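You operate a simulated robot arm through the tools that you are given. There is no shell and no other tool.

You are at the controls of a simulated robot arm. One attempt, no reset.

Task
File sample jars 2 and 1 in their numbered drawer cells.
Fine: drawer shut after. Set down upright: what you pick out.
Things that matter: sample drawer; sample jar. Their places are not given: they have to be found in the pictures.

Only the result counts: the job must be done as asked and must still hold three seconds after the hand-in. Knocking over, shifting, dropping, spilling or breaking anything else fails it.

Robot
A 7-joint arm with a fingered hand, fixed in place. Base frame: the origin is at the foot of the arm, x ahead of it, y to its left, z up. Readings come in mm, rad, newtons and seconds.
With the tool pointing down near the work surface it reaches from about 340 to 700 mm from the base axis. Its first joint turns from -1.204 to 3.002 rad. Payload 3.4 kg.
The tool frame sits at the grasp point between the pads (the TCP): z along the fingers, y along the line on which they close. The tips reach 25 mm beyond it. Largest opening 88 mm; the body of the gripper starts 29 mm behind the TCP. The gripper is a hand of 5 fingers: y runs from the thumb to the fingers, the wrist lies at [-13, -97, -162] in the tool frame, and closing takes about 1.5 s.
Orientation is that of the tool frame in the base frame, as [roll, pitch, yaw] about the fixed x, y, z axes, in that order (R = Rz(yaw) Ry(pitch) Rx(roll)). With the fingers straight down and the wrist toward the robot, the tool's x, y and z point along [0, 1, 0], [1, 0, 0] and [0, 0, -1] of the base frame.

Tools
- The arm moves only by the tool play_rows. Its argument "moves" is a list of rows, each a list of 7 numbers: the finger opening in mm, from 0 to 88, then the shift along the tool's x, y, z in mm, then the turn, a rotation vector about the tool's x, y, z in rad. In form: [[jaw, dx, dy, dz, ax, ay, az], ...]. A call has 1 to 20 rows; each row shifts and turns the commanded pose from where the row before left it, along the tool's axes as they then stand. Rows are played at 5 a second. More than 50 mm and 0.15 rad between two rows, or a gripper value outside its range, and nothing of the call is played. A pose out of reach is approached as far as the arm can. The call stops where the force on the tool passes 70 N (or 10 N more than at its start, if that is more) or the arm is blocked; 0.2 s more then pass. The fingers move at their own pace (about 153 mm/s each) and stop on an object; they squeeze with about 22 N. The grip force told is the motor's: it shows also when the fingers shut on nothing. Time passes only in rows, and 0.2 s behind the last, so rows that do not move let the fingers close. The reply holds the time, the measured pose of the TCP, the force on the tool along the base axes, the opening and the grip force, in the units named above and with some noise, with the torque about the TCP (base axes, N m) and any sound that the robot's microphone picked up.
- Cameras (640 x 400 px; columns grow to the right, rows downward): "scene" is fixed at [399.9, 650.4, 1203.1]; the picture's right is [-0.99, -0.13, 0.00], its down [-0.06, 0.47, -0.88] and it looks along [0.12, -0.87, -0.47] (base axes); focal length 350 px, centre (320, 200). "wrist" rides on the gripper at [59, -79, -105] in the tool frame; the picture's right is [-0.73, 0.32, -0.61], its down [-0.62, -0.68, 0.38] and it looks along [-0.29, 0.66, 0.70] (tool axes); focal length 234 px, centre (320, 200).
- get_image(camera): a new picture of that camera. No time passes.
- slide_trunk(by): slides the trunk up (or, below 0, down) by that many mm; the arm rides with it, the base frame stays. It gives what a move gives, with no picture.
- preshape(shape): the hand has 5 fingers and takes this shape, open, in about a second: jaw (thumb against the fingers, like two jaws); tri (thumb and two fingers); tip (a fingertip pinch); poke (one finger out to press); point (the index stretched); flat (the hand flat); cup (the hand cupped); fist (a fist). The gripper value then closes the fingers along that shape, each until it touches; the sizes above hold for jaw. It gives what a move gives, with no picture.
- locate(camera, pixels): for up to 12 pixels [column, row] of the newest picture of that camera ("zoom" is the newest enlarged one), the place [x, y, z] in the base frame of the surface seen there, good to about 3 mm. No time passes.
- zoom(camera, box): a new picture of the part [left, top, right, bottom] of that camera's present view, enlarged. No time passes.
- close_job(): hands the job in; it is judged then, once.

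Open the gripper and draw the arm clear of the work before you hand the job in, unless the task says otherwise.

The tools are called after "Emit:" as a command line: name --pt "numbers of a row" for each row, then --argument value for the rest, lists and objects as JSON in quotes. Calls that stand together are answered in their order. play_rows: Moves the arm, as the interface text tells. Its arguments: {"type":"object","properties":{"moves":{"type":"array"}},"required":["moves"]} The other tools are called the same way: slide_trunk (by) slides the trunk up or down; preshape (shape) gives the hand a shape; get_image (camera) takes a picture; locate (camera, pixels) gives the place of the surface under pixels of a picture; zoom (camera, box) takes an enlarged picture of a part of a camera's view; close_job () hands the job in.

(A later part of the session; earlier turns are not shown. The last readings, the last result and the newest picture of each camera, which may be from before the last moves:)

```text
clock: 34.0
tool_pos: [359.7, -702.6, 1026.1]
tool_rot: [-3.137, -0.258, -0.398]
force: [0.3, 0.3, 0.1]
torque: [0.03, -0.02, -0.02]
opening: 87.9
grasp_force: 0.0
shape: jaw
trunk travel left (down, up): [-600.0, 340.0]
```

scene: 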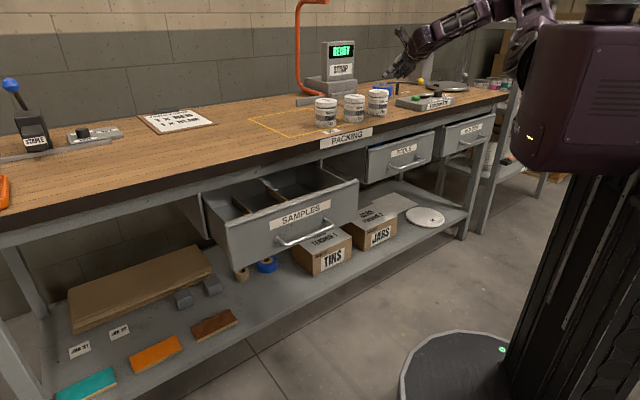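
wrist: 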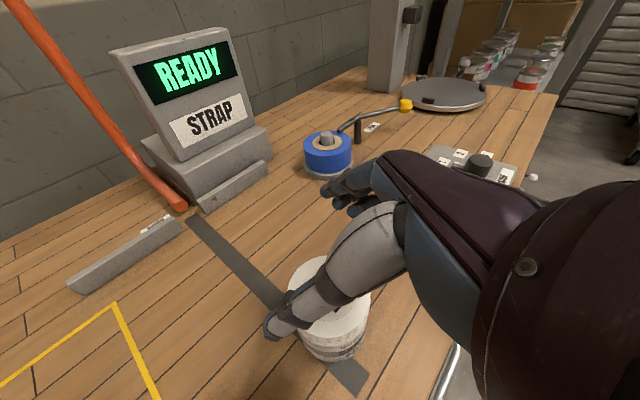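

15° works too; I go on to fully vertical.

Emit:
play_rows --pt "88 0 0 0 0 -0.129 0" --pt "88 0 0 0 0 -0.129 0"

Emit:
zoom --camera "scene" --box '[300, 30, 460, 130]'

Emit:
get_image --camera "wrist"

```text
clock: 34.6
tool_pos: [359.3, -703.4, 1026.8]
tool_rot: [-3.135, 0.0, -0.397]
force: [0.5, 0.4, -0.1]
torque: [-0.03, 0.0, 0.02]
opening: 87.7
grasp_force: 0.0
shape: jaw
trunk travel left (down, up): [-600.0, 340.0]
```

```text
4.00 times, centred on (380, 80) of scene
```

zoom: 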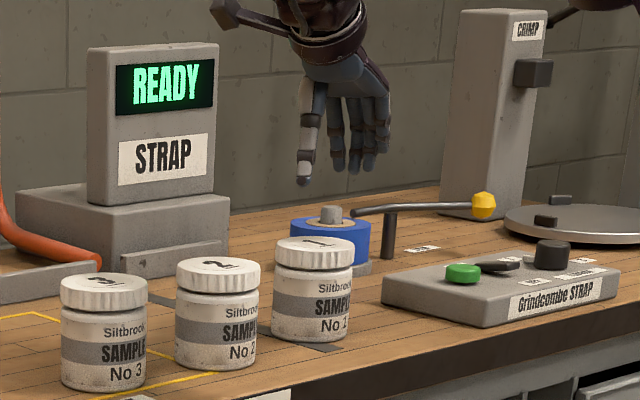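

```text
taken
```

wrist: 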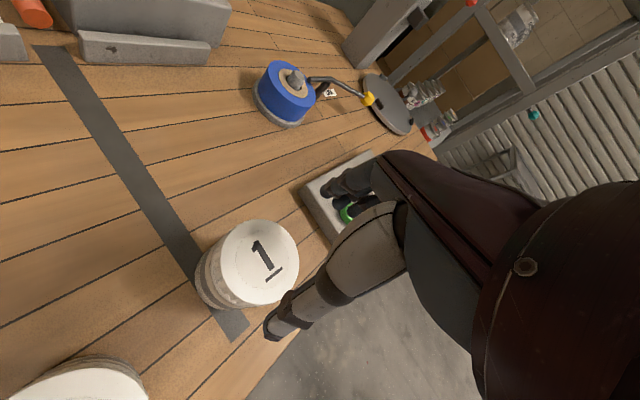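

Vertical also reaches, which is best for the drawer. I lower with the trunk in steps, first 80 mm, and check the fingers straddle the lid.

Emit:
slide_trunk --by -70

Emit:
get_image --camera "wrist"

Emit:
zoom --camera "scene" --box '[320, 50, 448, 130]'

```text
clock: 35.7
tool_pos: [357.9, -703.0, 955.7]
tool_rot: [-3.135, -0.003, -0.398]
force: [-0.4, 0.2, -0.1]
torque: [-0.01, -0.01, -0.01]
opening: 88.3
grasp_force: 0.1
shape: jaw
trunk travel left (down, up): [-530.0, 410.0]
```

```text
taken
```

wrist: 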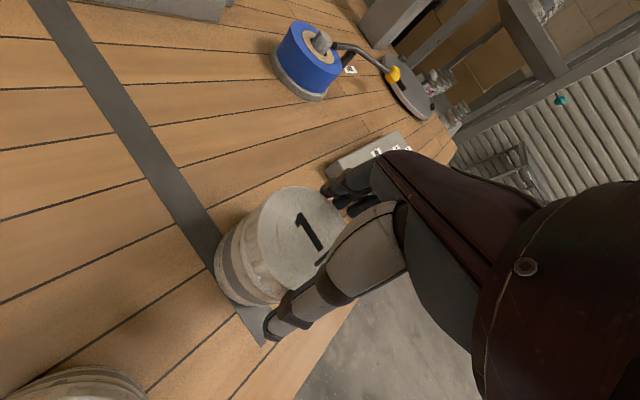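

```text
5.00 times, centred on (384, 90) of scene
```

zoom: 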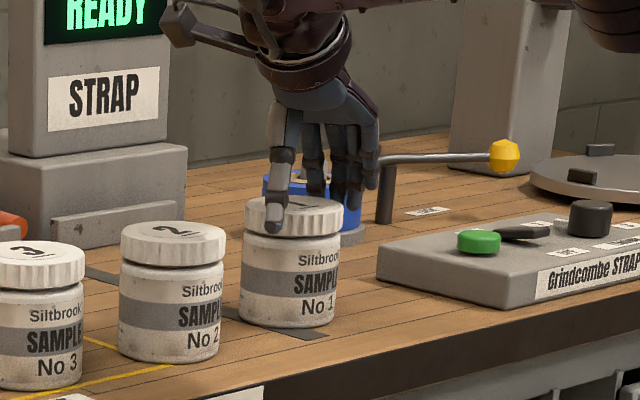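

The lid now sits between thumb and fingers in the wrist view, around (303,238). I locate lid points to check centring before lowering more.

Emit:
zoom --camera "wrist" --box '[200, 160, 392, 280]'

Emit:
locate --camera "wrist" --pixels '[[316, 242], [303, 238], [262, 225], [275, 200], [300, 190], [325, 195], [340, 212], [258, 245], [268, 275], [285, 285], [245, 260], [338, 196]]'

```text
3.33 times, centred on (296, 220) of wrist
```

zoom: 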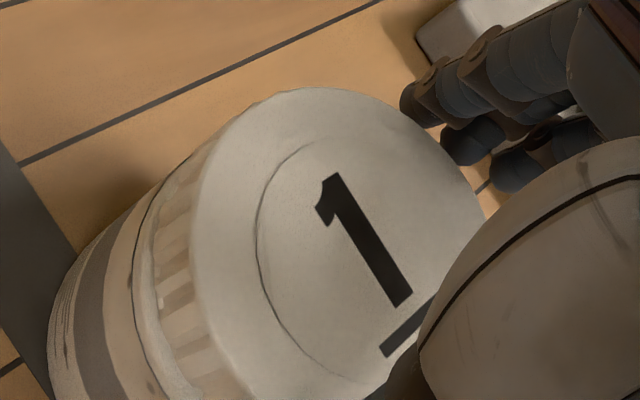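

```text
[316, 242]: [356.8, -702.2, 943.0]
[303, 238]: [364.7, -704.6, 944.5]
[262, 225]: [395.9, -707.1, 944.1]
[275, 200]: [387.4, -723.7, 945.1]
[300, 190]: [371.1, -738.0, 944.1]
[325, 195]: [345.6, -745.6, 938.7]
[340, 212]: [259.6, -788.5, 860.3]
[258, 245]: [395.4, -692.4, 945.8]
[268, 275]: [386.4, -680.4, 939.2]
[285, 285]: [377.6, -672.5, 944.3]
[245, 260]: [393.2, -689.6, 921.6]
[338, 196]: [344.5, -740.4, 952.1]
```

Lid centre (361,-704) agrees with the TCP to about 3 mm along the tool's x. I correct that and lower a further 30 mm with the trunk.

Emit:
play_rows --pt "88 3 0 0 0 0 0"

Emit:
slide_trunk --by -30

Emit:
zoom --camera "scene" --box '[320, 50, 448, 130]'

Emit:
get_image --camera "wrist"

```text
clock: 36.1
tool_pos: [362.2, -704.6, 955.9]
tool_rot: [-3.137, -0.001, -0.397]
force: [0.7, -0.1, -0.6]
torque: [0.0, -0.03, 0.03]
opening: 88.0
grasp_force: 0.1
shape: jaw
trunk travel left (down, up): [-530.0, 410.0]
```

```text
clock: 36.9
tool_pos: [360.8, -703.6, 929.3]
tool_rot: [-3.139, -0.009, -0.396]
force: [0.7, -6.1, 18.4]
torque: [-0.31, 0.09, 0.03]
opening: 87.8
grasp_force: 0.0
shape: jaw
trunk travel left (down, up): [-500.0, 440.0]
```

```text
5.00 times, centred on (384, 90) of scene
```

zoom: 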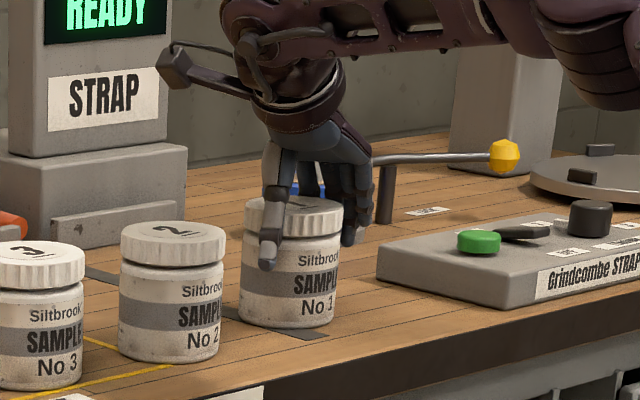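

```text
taken
```

wrist: 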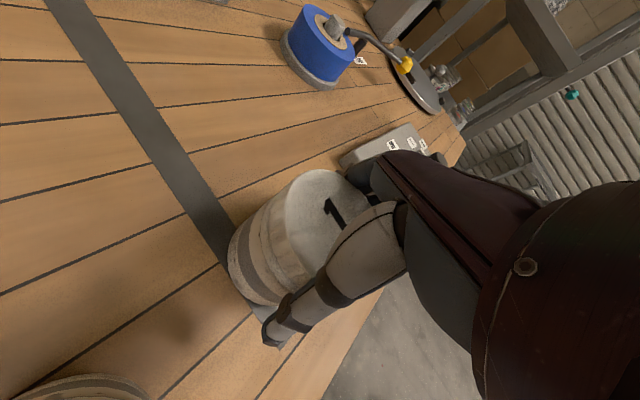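

The palm has touched the lid (18 N up). I back off 6 mm and then close on the jar.

Emit:
slide_trunk --by 6

Emit:
play_rows --pt "60 0 0 0 0 0 0" --pt "50 0 0 0 0 0 0" --pt "50 0 0 0 0 0 0" --pt "50 0 0 0 0 0 0" --pt "50 0 0 0 0 0 0" --pt "50 0 0 0 0 0 0" --pt "50 0 0 0 0 0 0"

Emit:
get_image --camera "wrist"

Emit:
zoom --camera "scene" --box '[320, 50, 448, 130]'

```text
clock: 37.4
tool_pos: [361.3, -703.7, 931.4]
tool_rot: [-3.135, 0.001, -0.397]
force: [-0.4, -2.4, 3.1]
torque: [-0.19, 0.04, 0.04]
opening: 87.9
grasp_force: 0.0
shape: jaw
trunk travel left (down, up): [-506.0, 434.0]
```

```text
clock: 39.0
tool_pos: [359.7, -705.1, 931.5]
tool_rot: [-3.136, -0.003, -0.396]
force: [-1.6, -0.9, 0.8]
torque: [-0.06, 0.1, -0.09]
opening: 64.3
grasp_force: 22.2
shape: jaw
trunk travel left (down, up): [-506.0, 434.0]
```

```text
taken
```

wrist: 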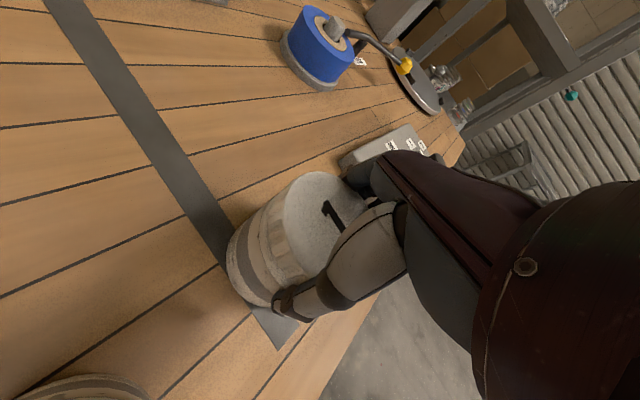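

```text
5.00 times, centred on (384, 90) of scene
```

zoom: 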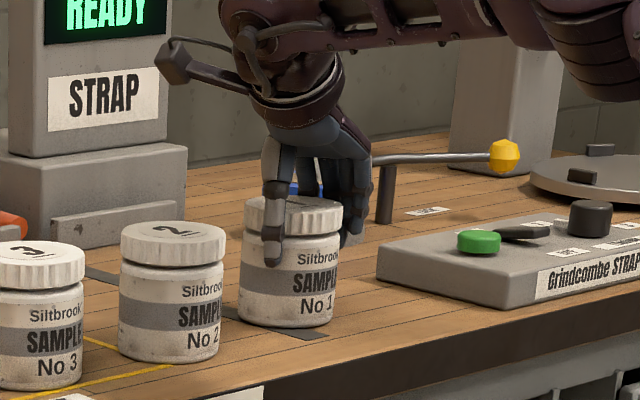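

Jar 1 is held (opening 64, 22 N). I lift it with the trunk a little and check.

Emit:
slide_trunk --by 40

Emit:
zoom --camera "scene" --box '[320, 50, 448, 130]'

```text
clock: 39.9
tool_pos: [361.9, -704.7, 971.8]
tool_rot: [-3.136, -0.003, -0.398]
force: [0.4, -0.1, -1.6]
torque: [0.01, 0.02, -0.01]
opening: 64.5
grasp_force: 22.1
shape: jaw
trunk travel left (down, up): [-546.0, 394.0]
```

```text
5.00 times, centred on (384, 90) of scene
```

zoom: 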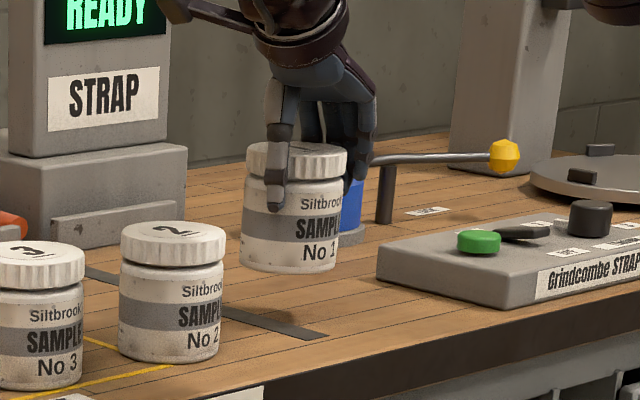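

Jar 1 is up, upright and stable. I raise it well above the other jars, draw in toward the robot and begin the swing back to the drawer side.

Emit:
slide_trunk --by 110

Emit:
play_rows --pt "50 -23 -19.3 0 0 0 0" --pt "50 -23 -19.3 0 0 0 0" --pt "50 -23 -19.3 0 0 0 0" --pt "50 25.2 -31.9 0 0 0 -0.0739" --pt "50 25.2 -31.9 0 0 0 -0.0739" --pt "50 26.2 -31.0 0 0 0 -0.0739" --pt "50 26.2 -31.0 0 0 0 -0.0739" --pt "50 27.2 -30.2 0 0 0 -0.0739" --pt "50 27.2 -30.2 0 0 0 -0.0739" --pt "50 28.1 -29.3 0 0 0 -0.0739" --pt "50 28.1 -29.3 0 0 0 -0.0739"

Emit:
get_image --camera "scene"

```text
clock: 41.3
tool_pos: [360.4, -705.4, 1081.9]
tool_rot: [-3.137, -0.001, -0.396]
force: [0.5, 0.0, -1.7]
torque: [0.02, 0.02, 0.0]
opening: 64.6
grasp_force: 22.1
shape: jaw
trunk travel left (down, up): [-656.0, 284.0]
```

```text
clock: 43.7
tool_pos: [566.3, -412.3, 1084.6]
tool_rot: [-3.138, -0.004, 0.196]
force: [0.1, 0.9, -2.5]
torque: [-0.02, 0.02, -0.01]
opening: 64.2
grasp_force: 22.2
shape: jaw
trunk travel left (down, up): [-656.0, 284.0]
```

```text
taken
```

scene: 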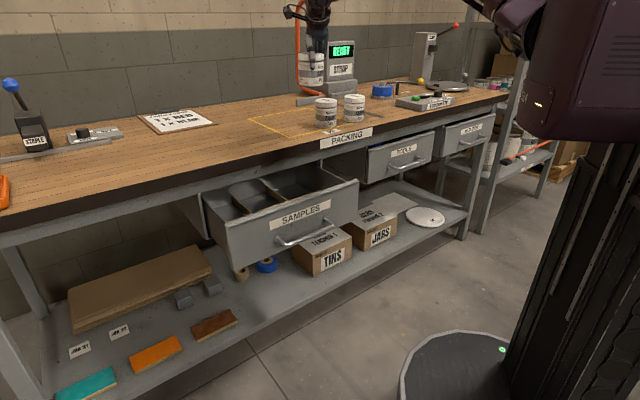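

The jar is carried upright, clear of everything. I finish the swing.

Emit:
play_rows --pt "50 29.0 -28.4 0 0 0 -0.0739" --pt "50 29.0 -28.4 0 0 0 -0.0739" --pt "50 29.9 -27.5 0 0 0 -0.0739" --pt "50 29.9 -27.5 0 0 0 -0.0739" --pt "50 30.8 -26.5 0 0 0 -0.0739" --pt "50 30.8 -26.5 0 0 0 -0.0739" --pt "50 31.6 -25.5 0 0 0 -0.0739" --pt "50 31.6 -25.5 0 0 0 -0.0739"

Emit:
get_image --camera "scene"

```text
clock: 45.5
tool_pos: [596.8, -201.8, 1066.5]
tool_rot: [3.142, -0.007, 0.789]
force: [0.5, -0.1, -1.5]
torque: [0.01, -0.01, 0.02]
opening: 64.1
grasp_force: 22.0
shape: jaw
out of reach, approached as far as the arm can: row 3, 4, 5, 6, 7, 8
trunk travel left (down, up): [-656.0, 284.0]
```

```text
taken
```

scene: 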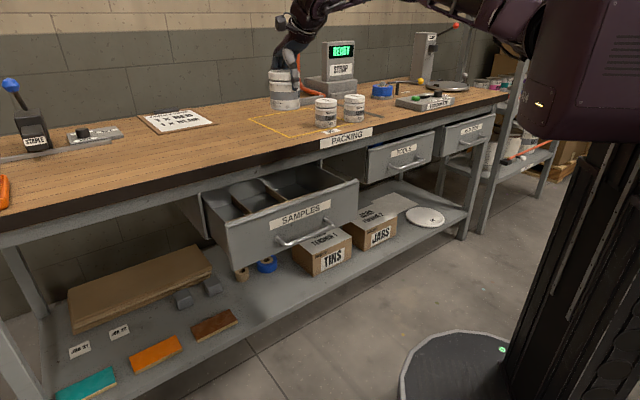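

Position lagged in the last rows: some joint limit with this hand yaw. I turn the hand back by 0.26 rad (ψ as during the free part) and then move toward the cell.

Emit:
play_rows --pt "50 0 0 0 0 0 0.13" --pt "50 0 0 0 0 0 0.13" --pt "50 25 0 0 0 0 0" --pt "50 25 0 0 0 0 0"

```text
clock: 46.5
tool_pos: [595.0, -251.3, 1047.0]
tool_rot: [-3.139, -0.007, 0.527]
force: [-0.2, -0.4, -2.5]
torque: [0.0, 0.02, 0.02]
opening: 64.3
grasp_force: 22.4
shape: jaw
out of reach, approached as far as the arm can: row 1, 2, 3, 4
trunk travel left (down, up): [-656.0, 284.0]
```

The arm seems limited because the wrist is above shoulder level. I raise the trunk and lower the hand by about the same, keeping the jar well above the bench.

Emit:
slide_trunk --by 140

Emit:
play_rows --pt "50 0 0 30 0 0 0" --pt "50 0 0 30 0 0 0" --pt "50 0 0 30 0 0 0" --pt "50 0 0 30 0 0 0"

Emit:
get_image --camera "scene"

```text
clock: 48.1
tool_pos: [594.4, -250.2, 1187.5]
tool_rot: [-3.14, -0.008, 0.527]
force: [-0.3, 0.1, -2.7]
torque: [-0.02, 0.03, -0.02]
opening: 64.3
grasp_force: 22.2
shape: jaw
trunk travel left (down, up): [-796.0, 144.0]
```

```text
clock: 49.1
tool_pos: [566.5, -270.0, 1086.3]
tool_rot: [-3.139, -0.009, 0.528]
force: [0.2, 0.0, -1.8]
torque: [-0.03, 0.03, 0.02]
opening: 64.2
grasp_force: 22.1
shape: jaw
out of reach, approached as far as the arm can: row 2, 3, 4
trunk travel left (down, up): [-796.0, 144.0]
```

```text
taken
```

scene: 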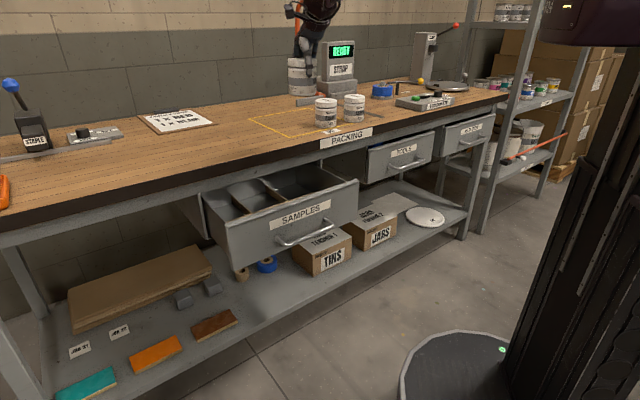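

Still limited. I try turning the hand further clockwise (as it was over jar 1) to free the joint.

Emit:
play_rows --pt "50 0 0 0 0 0 0.1" --pt "50 0 0 0 0 0 0.1" --pt "50 0 0 0 0 0 0.1"

```text
clock: 49.9
tool_pos: [549.5, -281.6, 1100.8]
tool_rot: [-3.138, -0.007, 0.227]
force: [0.1, -0.1, -1.5]
torque: [0.01, 0.0, -0.02]
opening: 64.1
grasp_force: 22.1
shape: jaw
out of reach, approached as far as the arm can: row 1, 2, 3
trunk travel left (down, up): [-796.0, 144.0]
```

Clockwise pushed the hand away, so I turn counter-clockwise instead and watch the out-of-reach flag.

Emit:
play_rows --pt "50 0 0 0 0 0 -0.1" --pt "50 0 0 0 0 0 -0.1" --pt "50 0 0 0 0 0 -0.1" --pt "50 0 0 0 0 0 -0.1" --pt "50 0 0 0 0 0 -0.1" --pt "50 0 0 0 0 0 -0.1"

```text
clock: 51.3
tool_pos: [547.7, -281.8, 1098.6]
tool_rot: [3.14, -0.01, 0.829]
force: [1.0, 0.1, -1.6]
torque: [-0.01, 0.03, 0.0]
opening: 64.0
grasp_force: 22.6
shape: jaw
trunk travel left (down, up): [-796.0, 144.0]
```

Counter-clockwise is free. Now I lower the hand relative to the trunk.

Emit:
play_rows --pt "50 0 0 25 0 0 0" --pt "50 0 0 25 0 0 0" --pt "50 0 0 25 0 0 0"

```text
clock: 52.1
tool_pos: [547.2, -284.3, 1028.0]
tool_rot: [3.141, -0.01, 0.826]
force: [-0.2, 0.1, -1.7]
torque: [0.0, 0.0, -0.03]
opening: 64.4
grasp_force: 21.7
shape: jaw
out of reach, approached as far as the arm can: row 3
trunk travel left (down, up): [-796.0, 144.0]
```

Partly free. I turn further counter-clockwise and keep lowering.

Emit:
play_rows --pt "50 0 0 0 0 0 -0.13" --pt "50 0 0 0 0 0 -0.13" --pt "50 0 0 0 0 0 -0.13" --pt "50 0 0 20 0 0 0" --pt "50 0 0 20 0 0 0"

Emit:
get_image --camera "scene"

Emit:
get_image --camera "wrist"

```text
clock: 53.3
tool_pos: [537.7, -287.6, 1002.5]
tool_rot: [3.138, -0.009, 1.219]
force: [-0.7, -0.1, -2.1]
torque: [0.02, -0.01, -0.02]
opening: 64.0
grasp_force: 21.9
shape: jaw
out of reach, approached as far as the arm can: row 5
trunk travel left (down, up): [-796.0, 144.0]
```

```text
taken
```

scene: 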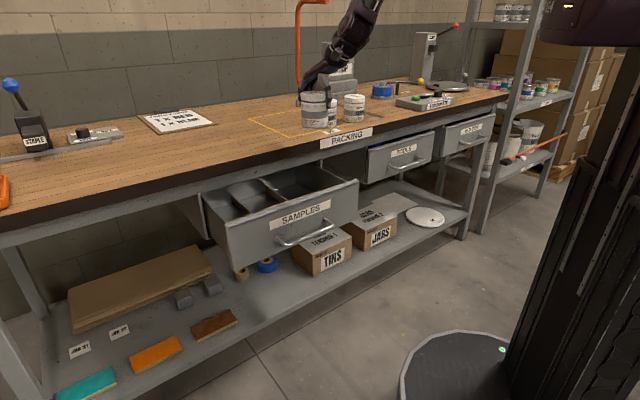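

```text
taken
```

wrist: 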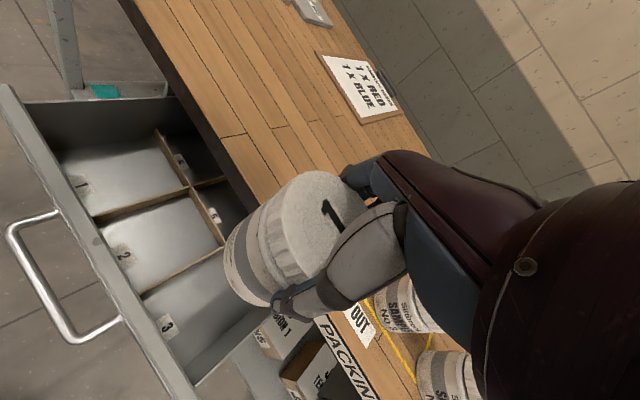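

The jar is held over the space left of jar 3, with the drawer at wrist (140,210). I now try moving sideways toward the drawer.

Emit:
play_rows --pt "50 25 0 0 0 0 0" --pt "50 25 0 0 0 0 0" --pt "50 25 0 0 0 0 0" --pt "50 25 0 0 0 0 0"

```text
clock: 54.3
tool_pos: [547.6, -212.6, 1041.3]
tool_rot: [3.138, -0.009, 1.219]
force: [-0.3, -1.1, -2.5]
torque: [0.0, 0.02, -0.01]
opening: 64.0
grasp_force: 21.8
shape: jaw
out of reach, approached as far as the arm can: row 1, 2, 3, 4
trunk travel left (down, up): [-796.0, 144.0]
```

I check the arm's posture in the picture, and turn the hand back toward yaw 0.79, which was fine here earlier.

Emit:
play_rows --pt "50 0 0 0 0 0 0.1" --pt "50 0 0 0 0 0 0.1" --pt "50 0 0 0 0 0 0.1" --pt "50 0 0 0 0 0 0.1"

Emit:
get_image --camera "scene"

```text
clock: 55.3
tool_pos: [537.0, -226.4, 1059.6]
tool_rot: [-3.139, -0.011, 0.816]
force: [-0.8, -0.5, -1.9]
torque: [-0.03, 0.04, 0.01]
opening: 64.1
grasp_force: 21.7
shape: jaw
out of reach, approached as far as the arm can: row 1, 2, 3, 4
trunk travel left (down, up): [-796.0, 144.0]
```

```text
taken
```

scene: 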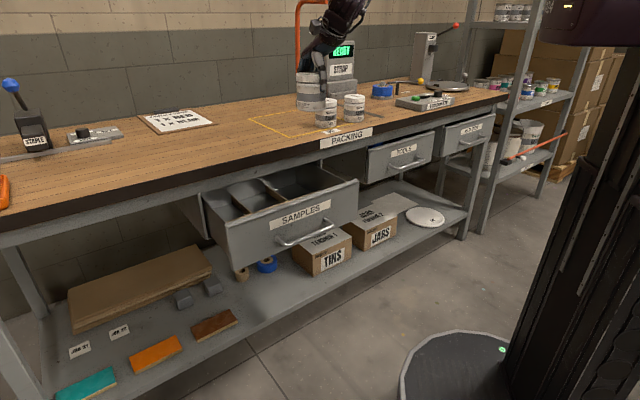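

The jar is in front of the bench edge (normal distance ≈540), above the drawer region, so I can lower the trunk safely to bring the arm into view.

Emit:
slide_trunk --by -140

Emit:
get_image --camera "scene"

```text
clock: 57.0
tool_pos: [534.9, -225.7, 919.3]
tool_rot: [-3.139, -0.012, 0.821]
force: [-0.1, -0.8, -2.2]
torque: [-0.02, 0.01, 0.0]
opening: 64.2
grasp_force: 21.8
shape: jaw
trunk travel left (down, up): [-656.0, 284.0]
```

```text
taken
```

scene: 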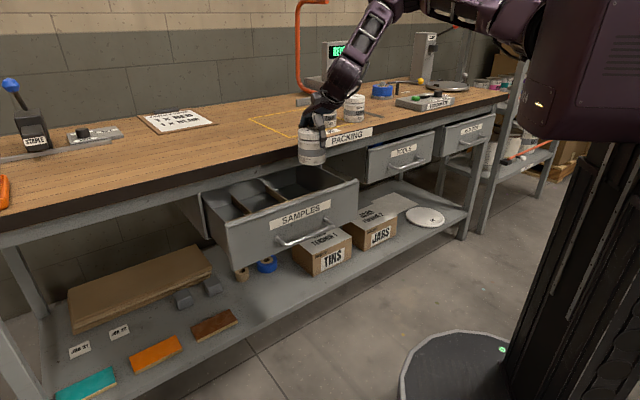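

The arm posture resembles the start posture with the elbow high. I draw the jar inward (toward the robot), which is the free side, to unwind before approaching the cell again.

Emit:
play_rows --pt "50 -11 -31 0 0 0 0" --pt "50 -11 -31 0 0 0 0" --pt "50 -11 -31 0 0 0 0"

```text
clock: 57.8
tool_pos: [447.2, -187.0, 919.0]
tool_rot: [-3.14, -0.009, 0.816]
force: [0.5, -0.2, -2.6]
torque: [-0.04, 0.0, -0.04]
opening: 64.1
grasp_force: 21.8
shape: jaw
trunk travel left (down, up): [-656.0, 284.0]
```

Inward is free. Now I move sideways to the left in this nearer ring.

Emit:
play_rows --pt "50 30 0 0 0 0 0" --pt "50 30 0 0 0 0 0" --pt "50 30 0 0 0 0 0" --pt "50 30 0 0 0 0 0"

```text
clock: 58.8
tool_pos: [502.7, -162.5, 968.0]
tool_rot: [-3.139, -0.009, 0.82]
force: [-1.2, 0.1, -2.5]
torque: [-0.02, 0.01, 0.05]
opening: 64.1
grasp_force: 21.7
shape: jaw
out of reach, approached as far as the arm can: row 1, 2, 3, 4
trunk travel left (down, up): [-656.0, 284.0]
```

Blocked again sideways. I turn the hand counter-clockwise to the starting yaw (1.57) and then try moving left toward the initial pose, which is known to be reachable.

Emit:
play_rows --pt "50 0 0 0 0 0 -0.13" --pt "50 0 0 0 0 0 -0.13" --pt "50 0 0 0 0 0 -0.13" --pt "50 0 0 0 0 0 -0.13" --pt "50 0 0 0 0 0 -0.13" --pt "50 0 0 0 0 0 -0.1" --pt "50 25 0 0 0 0 0" --pt "50 25 0 0 0 0 0" --pt "50 25 0 0 0 0 0"

Emit:
get_image --camera "scene"

```text
clock: 60.8
tool_pos: [503.5, -85.9, 966.0]
tool_rot: [3.136, -0.009, 1.569]
force: [-0.4, -0.3, -1.9]
torque: [0.01, -0.01, 0.0]
opening: 63.9
grasp_force: 21.9
shape: jaw
trunk travel left (down, up): [-656.0, 284.0]
```

```text
taken
```

scene: 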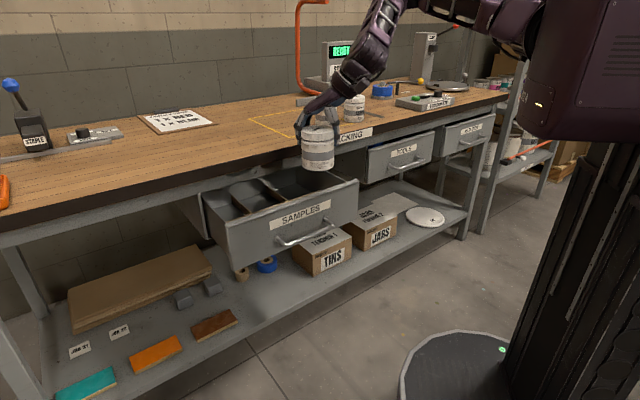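

All those rows were free. I go on to the left, down slightly and out to match the starting pose.

Emit:
play_rows --pt "50 30 0 0 0 0 0" --pt "50 30 0 0 0 0 0" --pt "50 30 0 0 0 0 0" --pt "50 0 20 15 0 0 0" --pt "50 0 20 15 0 0 0"

Emit:
get_image --camera "scene"

```text
clock: 62.0
tool_pos: [516.6, -86.0, 977.2]
tool_rot: [3.135, -0.009, 1.569]
force: [-0.5, 0.0, -2.4]
torque: [-0.01, 0.01, 0.0]
opening: 64.0
grasp_force: 22.0
shape: jaw
out of reach, approached as far as the arm can: row 1, 2, 3, 4, 5
trunk travel left (down, up): [-656.0, 284.0]
```

```text
taken
```

scene: 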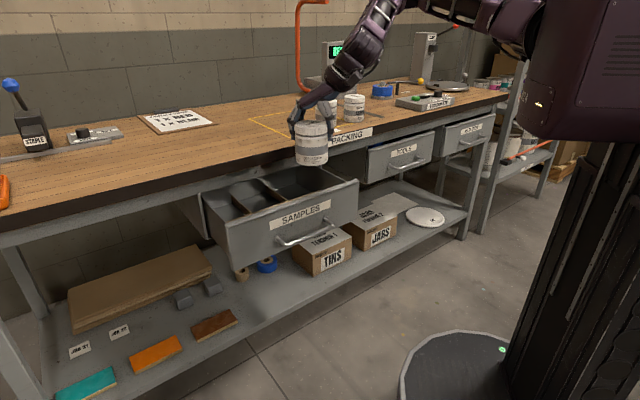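

Still limited to the left. I inspect the elbow posture with a close look and surface positions along the arm.

Emit:
zoom --camera "scene" --box '[280, 0, 600, 200]'

Emit:
locate --camera "scene" --pixels '[[345, 70], [370, 30], [385, 5], [400, 2], [430, 8], [460, 15], [490, 25], [515, 35], [530, 20], [540, 50], [310, 105], [470, 5]]'

```text
2.00 times, centred on (440, 100) of scene
```

zoom: 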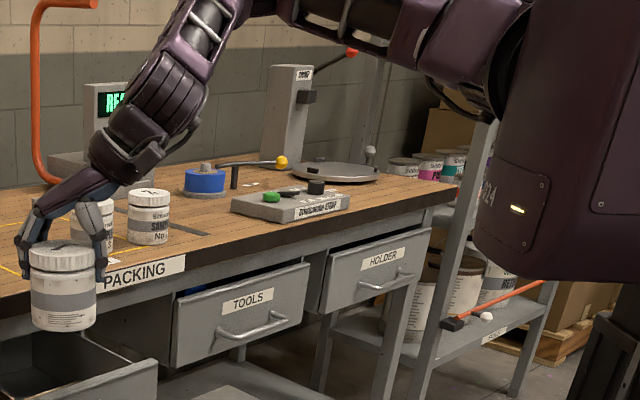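

```text
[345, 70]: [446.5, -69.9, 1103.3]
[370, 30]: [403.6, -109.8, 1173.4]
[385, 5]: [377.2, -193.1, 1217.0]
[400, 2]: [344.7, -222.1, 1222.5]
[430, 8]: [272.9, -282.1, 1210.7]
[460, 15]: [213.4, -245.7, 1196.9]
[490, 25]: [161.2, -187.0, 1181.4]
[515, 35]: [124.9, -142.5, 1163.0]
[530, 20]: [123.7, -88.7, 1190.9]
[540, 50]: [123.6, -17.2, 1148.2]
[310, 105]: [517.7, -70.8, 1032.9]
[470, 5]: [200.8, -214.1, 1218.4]
```

The shoulder is at about (125,-140) so this is a right-side arm with its elbow winged out. I probe single directions to find the free ones, first straight outward.

Emit:
play_rows --pt "50 0 25 0 0 0 0" --pt "50 0 25 0 0 0 0"

Emit:
play_rows --pt "50 0 0 0 0 0 -0.13" --pt "50 0 0 0 0 0 -0.13"

Emit:
play_rows --pt "50 0 0 20 0 0 0" --pt "50 0 0 20 0 0 0"

```text
clock: 62.6
tool_pos: [558.3, -102.7, 986.6]
tool_rot: [3.136, -0.009, 1.569]
force: [0.5, -0.4, -1.4]
torque: [-0.03, 0.01, 0.03]
opening: 64.0
grasp_force: 21.8
shape: jaw
out of reach, approached as far as the arm can: row 1, 2
trunk travel left (down, up): [-656.0, 284.0]
```

```text
clock: 63.2
tool_pos: [556.6, -101.8, 989.1]
tool_rot: [3.135, -0.007, 1.832]
force: [0.9, 0.6, -2.0]
torque: [-0.03, -0.03, 0.03]
opening: 64.2
grasp_force: 21.7
shape: jaw
trunk travel left (down, up): [-656.0, 284.0]
```

```text
clock: 63.8
tool_pos: [554.2, -107.9, 951.7]
tool_rot: [3.132, -0.008, 1.829]
force: [-0.7, -0.1, -2.0]
torque: [-0.04, 0.05, -0.03]
opening: 64.0
grasp_force: 22.3
shape: jaw
out of reach, approached as far as the arm can: row 2
trunk travel left (down, up): [-656.0, 284.0]
```

Only some directions are free: the arm has wound into a poor branch. The safe way out is to set jar 1 down upright on an open spot of the bench, (605,-392), then unwind the empty arm. I raise a bit and move right over that spot.

Emit:
slide_trunk --by 80

Emit:
play_rows --pt "50 -36 -3 0 0 0 0" --pt "50 -36 -3 0 0 0 0" --pt "50 -36 -3 0 0 0 0" --pt "50 -36 -3 0 0 0 0" --pt "50 -36 -3 0 0 0 0" --pt "50 -36 -3 0 0 0 0" --pt "50 -36 -3 0 0 0 0" --pt "50 -36 -3 0 0 0 0"

Emit:
get_image --camera "scene"

```text
clock: 65.0
tool_pos: [554.0, -106.7, 1031.3]
tool_rot: [3.135, -0.007, 1.828]
force: [-0.1, 0.2, -1.8]
torque: [-0.03, 0.0, -0.01]
opening: 64.0
grasp_force: 22.0
shape: jaw
trunk travel left (down, up): [-736.0, 204.0]
```

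```text
clock: 66.8
tool_pos: [561.9, -335.5, 1035.2]
tool_rot: [3.133, -0.003, 1.823]
force: [0.0, -1.0, -1.6]
torque: [-0.02, -0.03, -0.03]
opening: 64.1
grasp_force: 22.2
shape: jaw
out of reach, approached as far as the arm can: row 6, 7, 8
trunk travel left (down, up): [-736.0, 204.0]
```

```text
taken
```

scene: 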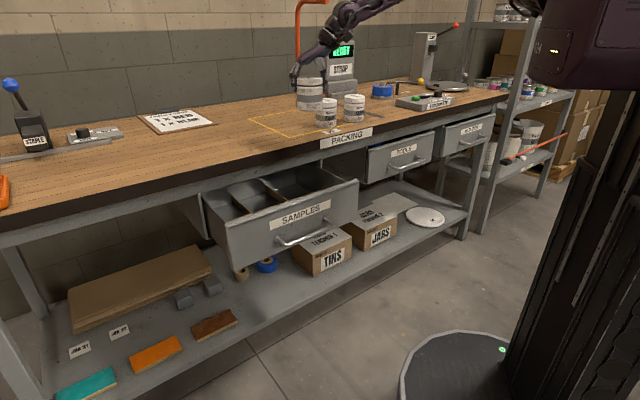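

I rotate the hand clockwise here toward the usual yaw.

Emit:
play_rows --pt "50 0 0 0 0 0 0.13" --pt "50 0 0 0 0 0 0.13" --pt "50 0 0 0 0 0 0.13" --pt "50 0 0 0 0 0 0.13" --pt "50 0 0 0 0 0 0.13" --pt "50 0 0 0 0 0 0.13" --pt "50 0 0 0 0 0 0.13" --pt "50 0 0 0 0 0 0.13"

```text
clock: 68.6
tool_pos: [564.0, -333.1, 1034.0]
tool_rot: [-3.139, -0.01, 0.787]
force: [0.6, 0.2, -2.4]
torque: [-0.03, 0.0, -0.01]
opening: 64.0
grasp_force: 22.5
shape: jaw
trunk travel left (down, up): [-736.0, 204.0]
```

Free again at (564,-333), yaw 0.787 (tool axes aligned with the bench). I move 71 mm over the bench and check the landing spot.

Emit:
play_rows --pt "50 -4 24 0 0 0 0" --pt "50 -4 24 0 0 0 0" --pt "50 -4 24 0 0 0 0"

Emit:
get_image --camera "wrist"

Emit:
get_image --camera "scene"

```text
clock: 69.4
tool_pos: [605.6, -392.9, 1032.7]
tool_rot: [-3.141, -0.008, 0.788]
force: [0.1, 0.4, -2.2]
torque: [0.01, 0.03, 0.0]
opening: 64.2
grasp_force: 22.3
shape: jaw
trunk travel left (down, up): [-736.0, 204.0]
```

```text
taken
```

wrist: 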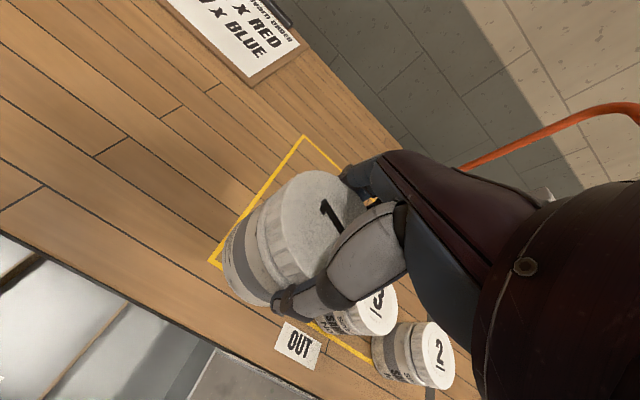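

```text
taken
```

scene: 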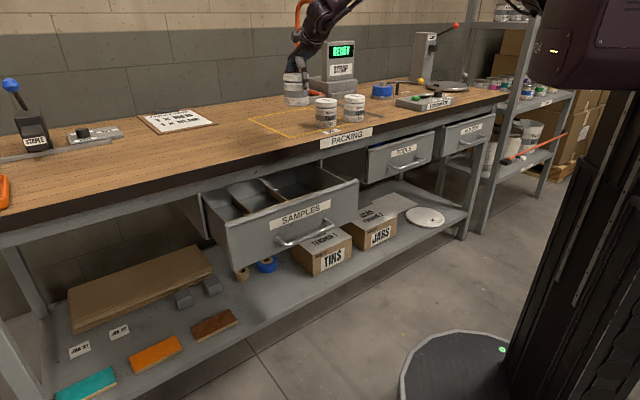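

From here at larger radius I try once more to go left along the bench (toward the cell side), staying high.

Emit:
play_rows --pt "50 25 0 0 0 0 0" --pt "50 25 0 0 0 0 0" --pt "50 25 0 0 0 0 0" --pt "50 25 0 0 0 0 0"

```text
clock: 70.4
tool_pos: [635.0, -328.0, 1056.6]
tool_rot: [-3.14, -0.011, 0.789]
force: [0.2, 0.1, -2.5]
torque: [0.02, -0.01, -0.01]
opening: 64.2
grasp_force: 22.4
shape: jaw
out of reach, approached as far as the arm can: row 2, 3, 4
trunk travel left (down, up): [-736.0, 204.0]
```

Blocked again, so I proceed with the set-down: back to (605,-393) and then lower with the trunk.

Emit:
play_rows --pt "50 -34 12.5 0 0 0 0" --pt "50 -33 12.5 0 0 0 0"

Emit:
slide_trunk --by -100

Emit:
zoom --camera "scene" --box '[240, 50, 400, 150]'

```text
clock: 71.0
tool_pos: [602.9, -394.2, 1056.6]
tool_rot: [-3.141, -0.012, 0.789]
force: [0.6, 0.6, -2.4]
torque: [0.01, 0.01, 0.01]
opening: 64.0
grasp_force: 22.2
shape: jaw
trunk travel left (down, up): [-736.0, 204.0]
```

```text
clock: 72.3
tool_pos: [602.9, -393.7, 956.2]
tool_rot: [-3.141, -0.011, 0.788]
force: [0.3, -0.2, -2.4]
torque: [0.01, -0.01, 0.02]
opening: 63.9
grasp_force: 22.0
shape: jaw
trunk travel left (down, up): [-636.0, 304.0]
```

```text
4.00 times, centred on (320, 100) of scene
```

zoom: 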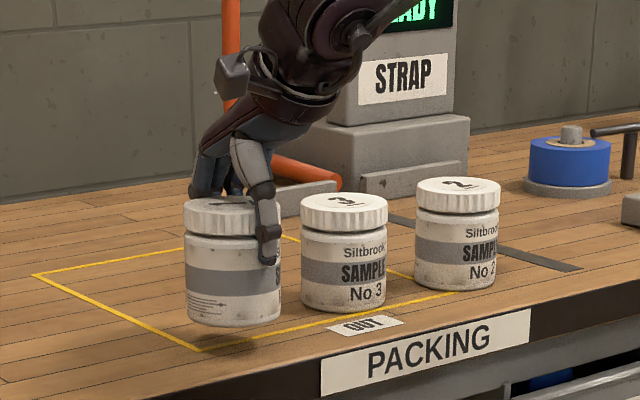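

The jar hovers about 24 mm above the bench on a free spot. I lower until contact.

Emit:
slide_trunk --by -23

Emit:
play_rows --pt "50 0 0 1 0 0 0"

```text
clock: 73.0
tool_pos: [603.6, -392.6, 934.1]
tool_rot: [-3.14, -0.011, 0.787]
force: [-0.3, -0.2, -1.2]
torque: [0.0, 0.03, 0.01]
opening: 63.8
grasp_force: 21.9
shape: jaw
trunk travel left (down, up): [-613.0, 327.0]
```

```text
clock: 73.4
tool_pos: [603.5, -392.9, 933.6]
tool_rot: [-3.141, -0.012, 0.79]
force: [0.1, 1.0, 3.0]
torque: [-0.09, -0.01, -0.01]
opening: 64.0
grasp_force: 21.9
shape: jaw
trunk travel left (down, up): [-613.0, 327.0]
```

Contact is felt (force changed to +3 N). I open the hand and lift it off vertically.

Emit:
play_rows --pt "70 0 0 0 0 0 0" --pt "80 0 0 0 0 0 0" --pt "88 0 0 0 0 0 0" --pt "88 0 0 0 0 0 0" --pt "88 0 0 0 0 0 0"

Emit:
slide_trunk --by 120

Emit:
zoom --camera "scene" --box '[240, 50, 400, 150]'

```text
clock: 74.6
tool_pos: [602.7, -392.8, 932.9]
tool_rot: [3.141, -0.012, 0.788]
force: [1.7, 1.2, 4.4]
torque: [-0.1, -0.11, 0.06]
opening: 88.0
grasp_force: 0.0
shape: jaw
trunk travel left (down, up): [-613.0, 327.0]
```

```text
clock: 76.1
tool_pos: [603.3, -394.1, 1054.2]
tool_rot: [-3.141, -0.01, 0.791]
force: [0.9, -0.2, 0.2]
torque: [0.02, 0.01, 0.0]
opening: 88.1
grasp_force: 0.0
shape: jaw
trunk travel left (down, up): [-733.0, 207.0]
```

```text
4.00 times, centred on (320, 100) of scene
```

zoom: 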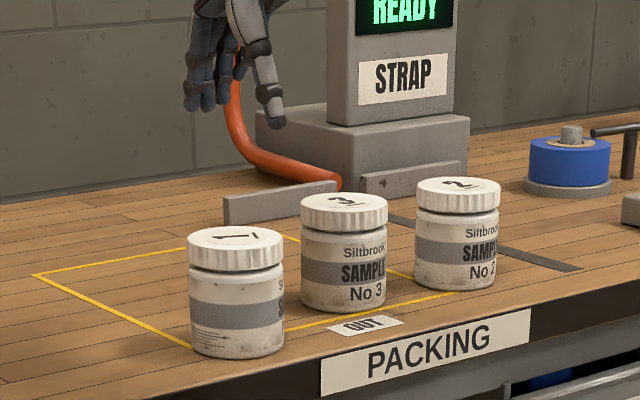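

Jar 1 stands upright at about (603,-393). Now I unwind the empty arm: tilt the hand as on the way out, then move left.

Emit:
play_rows --pt "88 0 0 0 0 0.1309 0" --pt "88 0 0 0 0 0.1309 0" --pt "88 0 0 0 0 0.1309 0" --pt "88 0 0 0 0 0.1309 0" --pt "88 0 0 0 0 0.1309 0" --pt "88 0 0 0 0 0.1309 0"

Emit:
play_rows --pt "88 17.7 0 17.7 0 0 0" --pt "88 17.7 0 17.7 0 0 0" --pt "88 17.7 0 17.7 0 0 0" --pt "88 17.7 0 17.7 0 0 0"

Emit:
get_image --camera "scene"

```text
clock: 77.5
tool_pos: [602.8, -394.0, 1053.4]
tool_rot: [-3.139, -0.801, 0.787]
force: [0.3, -0.2, -0.2]
torque: [0.02, -0.02, 0.02]
opening: 87.8
grasp_force: 0.0
shape: jaw
trunk travel left (down, up): [-733.0, 207.0]
```

```text
clock: 78.5
tool_pos: [669.0, -321.5, 1062.1]
tool_rot: [-3.137, -0.792, 0.784]
force: [0.0, 0.6, 0.8]
torque: [0.02, 0.0, -0.01]
opening: 87.8
grasp_force: 0.3
shape: jaw
out of reach, approached as far as the arm can: row 3, 4
trunk travel left (down, up): [-733.0, 207.0]
```

```text
taken
```

scene: 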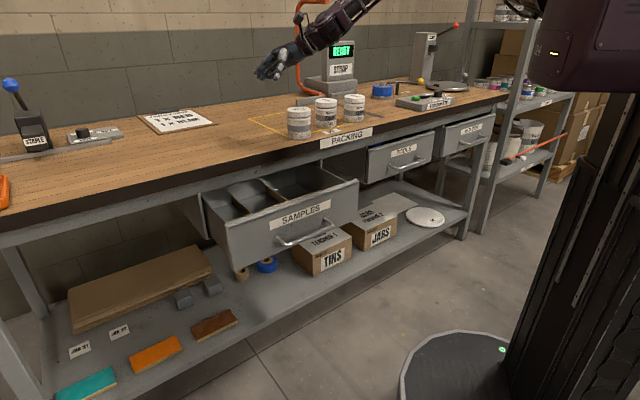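

Mostly free. I retract a little (toward the robot) and keep going left, lowering a bit.

Emit:
play_rows --pt "88 0 -25 0 0 0 0" --pt "88 0 -25 0 0 0 0" --pt "88 0 -25 0 0 0 0" --pt "88 17.7 0 17.7 0 0 0" --pt "88 17.7 0 17.7 0 0 0"

```text
clock: 79.7
tool_pos: [651.8, -229.1, 1062.8]
tool_rot: [-3.14, -0.792, 0.788]
force: [0.5, -0.3, 0.6]
torque: [-0.01, -0.01, 0.02]
opening: 88.0
grasp_force: 0.0
shape: jaw
trunk travel left (down, up): [-733.0, 207.0]
```

Free. Now I lower the hand relative to the trunk to the earlier posture and untilt.

Emit:
play_rows --pt "88 -20 0 20 0 0 0" --pt "88 -20 0 20 0 0 0" --pt "88 -20 0 20 0 0 0"

Emit:
play_rows --pt "88 0 0 0 0 -0.1309 0" --pt "88 0 0 0 0 -0.1309 0" --pt "88 0 0 0 0 -0.1309 0" --pt "88 0 0 0 0 -0.1309 0" --pt "88 0 0 0 0 -0.1309 0" --pt "88 0 0 0 0 -0.1309 0"

Emit:
get_image --camera "scene"

```text
clock: 80.5
tool_pos: [648.0, -228.1, 1045.0]
tool_rot: [-3.138, -0.792, 0.784]
force: [0.3, -0.2, -0.3]
torque: [-0.01, 0.01, 0.0]
opening: 87.8
grasp_force: 0.1
shape: jaw
out of reach, approached as far as the arm can: row 1, 2, 3
trunk travel left (down, up): [-733.0, 207.0]
```

```text
clock: 81.9
tool_pos: [610.0, -249.7, 1068.5]
tool_rot: [-3.14, -0.008, 0.79]
force: [-0.1, -0.1, 0.2]
torque: [-0.02, 0.0, 0.03]
opening: 88.0
grasp_force: 0.0
shape: jaw
out of reach, approached as far as the arm can: row 3, 4, 5, 6
trunk travel left (down, up): [-733.0, 207.0]
```

```text
taken
```

scene: 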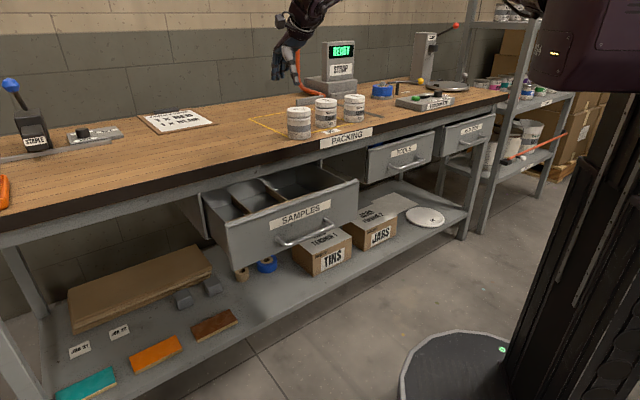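

The arm is still in the limited branch. I lower the trunk some (hand remains above bench level) to see shoulder, elbow and forearm and understand which joint is stuck.

Emit:
slide_trunk --by -120

Emit:
zoom --camera "scene" --box '[240, 0, 560, 200]'

Emit:
locate --camera "scene" --pixels '[[300, 60], [325, 30], [345, 10], [360, 3], [380, 3], [400, 5], [430, 10], [460, 20], [490, 30], [515, 40], [530, 30], [420, 25]]'

```text
clock: 83.4
tool_pos: [609.9, -249.2, 948.1]
tool_rot: [-3.141, -0.011, 0.79]
force: [0.2, -0.1, -0.4]
torque: [0.03, -0.02, -0.01]
opening: 87.7
grasp_force: 0.0
shape: jaw
trunk travel left (down, up): [-613.0, 327.0]
```

```text
2.00 times, centred on (400, 100) of scene
```

zoom: 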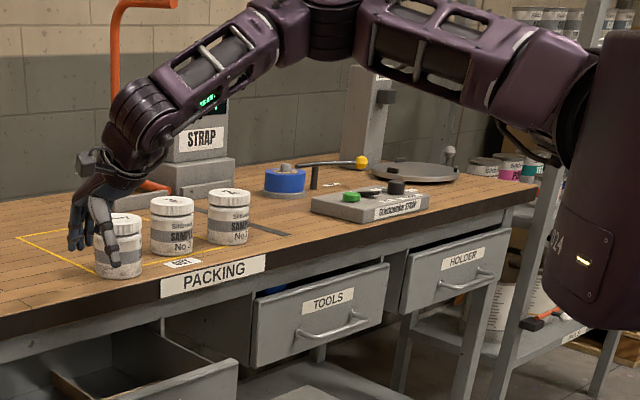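

```text
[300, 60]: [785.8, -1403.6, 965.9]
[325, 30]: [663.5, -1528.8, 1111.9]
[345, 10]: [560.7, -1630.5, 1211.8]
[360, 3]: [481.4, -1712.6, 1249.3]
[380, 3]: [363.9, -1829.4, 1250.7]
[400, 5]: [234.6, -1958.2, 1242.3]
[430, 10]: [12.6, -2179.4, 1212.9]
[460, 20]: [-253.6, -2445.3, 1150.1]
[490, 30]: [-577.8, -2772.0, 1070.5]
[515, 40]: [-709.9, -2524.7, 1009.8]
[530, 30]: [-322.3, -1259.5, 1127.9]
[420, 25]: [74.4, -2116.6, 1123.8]
```

I read the arm's positions from this zoomed view.

Emit:
locate --camera "zoom" --pixels '[[140, 120], [200, 80], [240, 50], [280, 25], [330, 25], [400, 40], [450, 55], [510, 80], [550, 90], [580, 110], [105, 165], [330, 55]]'

```text
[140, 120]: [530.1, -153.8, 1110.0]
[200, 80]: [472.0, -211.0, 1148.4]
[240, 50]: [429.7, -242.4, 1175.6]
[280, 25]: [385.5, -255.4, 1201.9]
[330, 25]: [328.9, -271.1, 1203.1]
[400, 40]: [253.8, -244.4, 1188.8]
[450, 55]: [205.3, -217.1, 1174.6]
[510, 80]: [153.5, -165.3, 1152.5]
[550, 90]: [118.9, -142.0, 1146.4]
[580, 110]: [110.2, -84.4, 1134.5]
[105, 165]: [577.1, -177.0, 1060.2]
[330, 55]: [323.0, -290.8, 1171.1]
```

The wrist sits off to the -y side of the tool, so twisting the hand clockwise against the forearm heading strains the wrist. I bring the empty hand into a relaxed orientation (turn counter-clockwise, then tilt forward) to test whether the wrist or the shoulder is limiting.

Emit:
play_rows --pt "88 0 0 0 0 0 -0.13" --pt "88 0 0 0 0 0 -0.13" --pt "88 0 0 0 0 0 -0.13" --pt "88 0 0 0 0 0 -0.13" --pt "88 0 0 0 0 0 -0.13" --pt "88 0 0 0 0 0 -0.13" --pt "88 0 0 0 0 0 -0.13" --pt "88 0 0 0 0 0 -0.13" --pt "88 0 0 0 -0.128 0 0" --pt "88 0 0 0 -0.128 0 0" --pt "88 0 0 0 -0.128 0 0" --pt "88 0 0 0 -0.128 0 0"

Emit:
play_rows --pt "88 30 0 0 0 0 0" --pt "88 30 0 0 0 0 0" --pt "88 30 0 0 0 0 0" --pt "88 30 0 0 0 0 0"

Emit:
get_image --camera "scene"

```text
clock: 86.0
tool_pos: [603.2, -256.6, 987.8]
tool_rot: [2.627, -0.007, 1.829]
force: [-0.5, -0.1, -0.4]
torque: [0.04, 0.01, 0.0]
opening: 87.8
grasp_force: 0.0
shape: jaw
out of reach, approached as far as the arm can: row 12
trunk travel left (down, up): [-613.0, 327.0]
```

```text
clock: 87.0
tool_pos: [572.7, -141.5, 1004.7]
tool_rot: [2.625, -0.007, 1.83]
force: [0.4, 0.3, 1.0]
torque: [0.0, -0.01, 0.03]
opening: 88.3
grasp_force: 0.0
shape: jaw
out of reach, approached as far as the arm can: row 1, 2, 3
trunk travel left (down, up): [-613.0, 327.0]
```

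```text
taken
```

scene: 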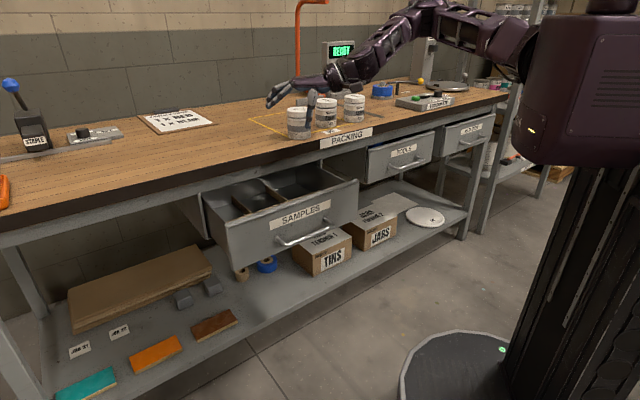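

The last row was free and the hand now points forward in a relaxed way. I continue left and then lower.

Emit:
play_rows --pt "88 30 0 0 0 0 0" --pt "88 30 0 0 0 0 0" --pt "88 30 0 0 0 0 0" --pt "88 30 0 0 0 0 0" --pt "88 30 0 0 0 0 0"

Emit:
play_rows --pt "88 0 0 0 0.128 0 0" --pt "88 0 0 0 0.128 0 0" --pt "88 0 0 0 0.128 0 0" --pt "88 0 0 0 0.128 0 0"

Emit:
play_rows --pt "88 0 0 20 0 0 0" --pt "88 0 0 20 0 0 0" --pt "88 0 0 20 0 0 0"

```text
clock: 88.2
tool_pos: [527.3, -22.7, 1017.6]
tool_rot: [2.621, -0.008, 1.829]
force: [-0.2, 0.0, -0.4]
torque: [0.01, -0.01, -0.04]
opening: 87.9
grasp_force: 0.1
shape: jaw
out of reach, approached as far as the arm can: row 4, 5
trunk travel left (down, up): [-613.0, 327.0]
```

```text
clock: 89.2
tool_pos: [522.8, -35.8, 1020.1]
tool_rot: [3.135, -0.008, 1.831]
force: [-0.6, 0.1, 0.1]
torque: [0.01, 0.01, 0.01]
opening: 87.9
grasp_force: 0.1
shape: jaw
out of reach, approached as far as the arm can: row 3, 4
trunk travel left (down, up): [-613.0, 327.0]
```

```text
clock: 90.0
tool_pos: [516.8, -49.1, 964.8]
tool_rot: [3.131, -0.008, 1.831]
force: [-0.1, 0.1, -0.1]
torque: [-0.02, 0.0, 0.02]
opening: 88.0
grasp_force: 0.0
shape: jaw
out of reach, approached as far as the arm can: row 1, 2, 3
trunk travel left (down, up): [-613.0, 327.0]
```

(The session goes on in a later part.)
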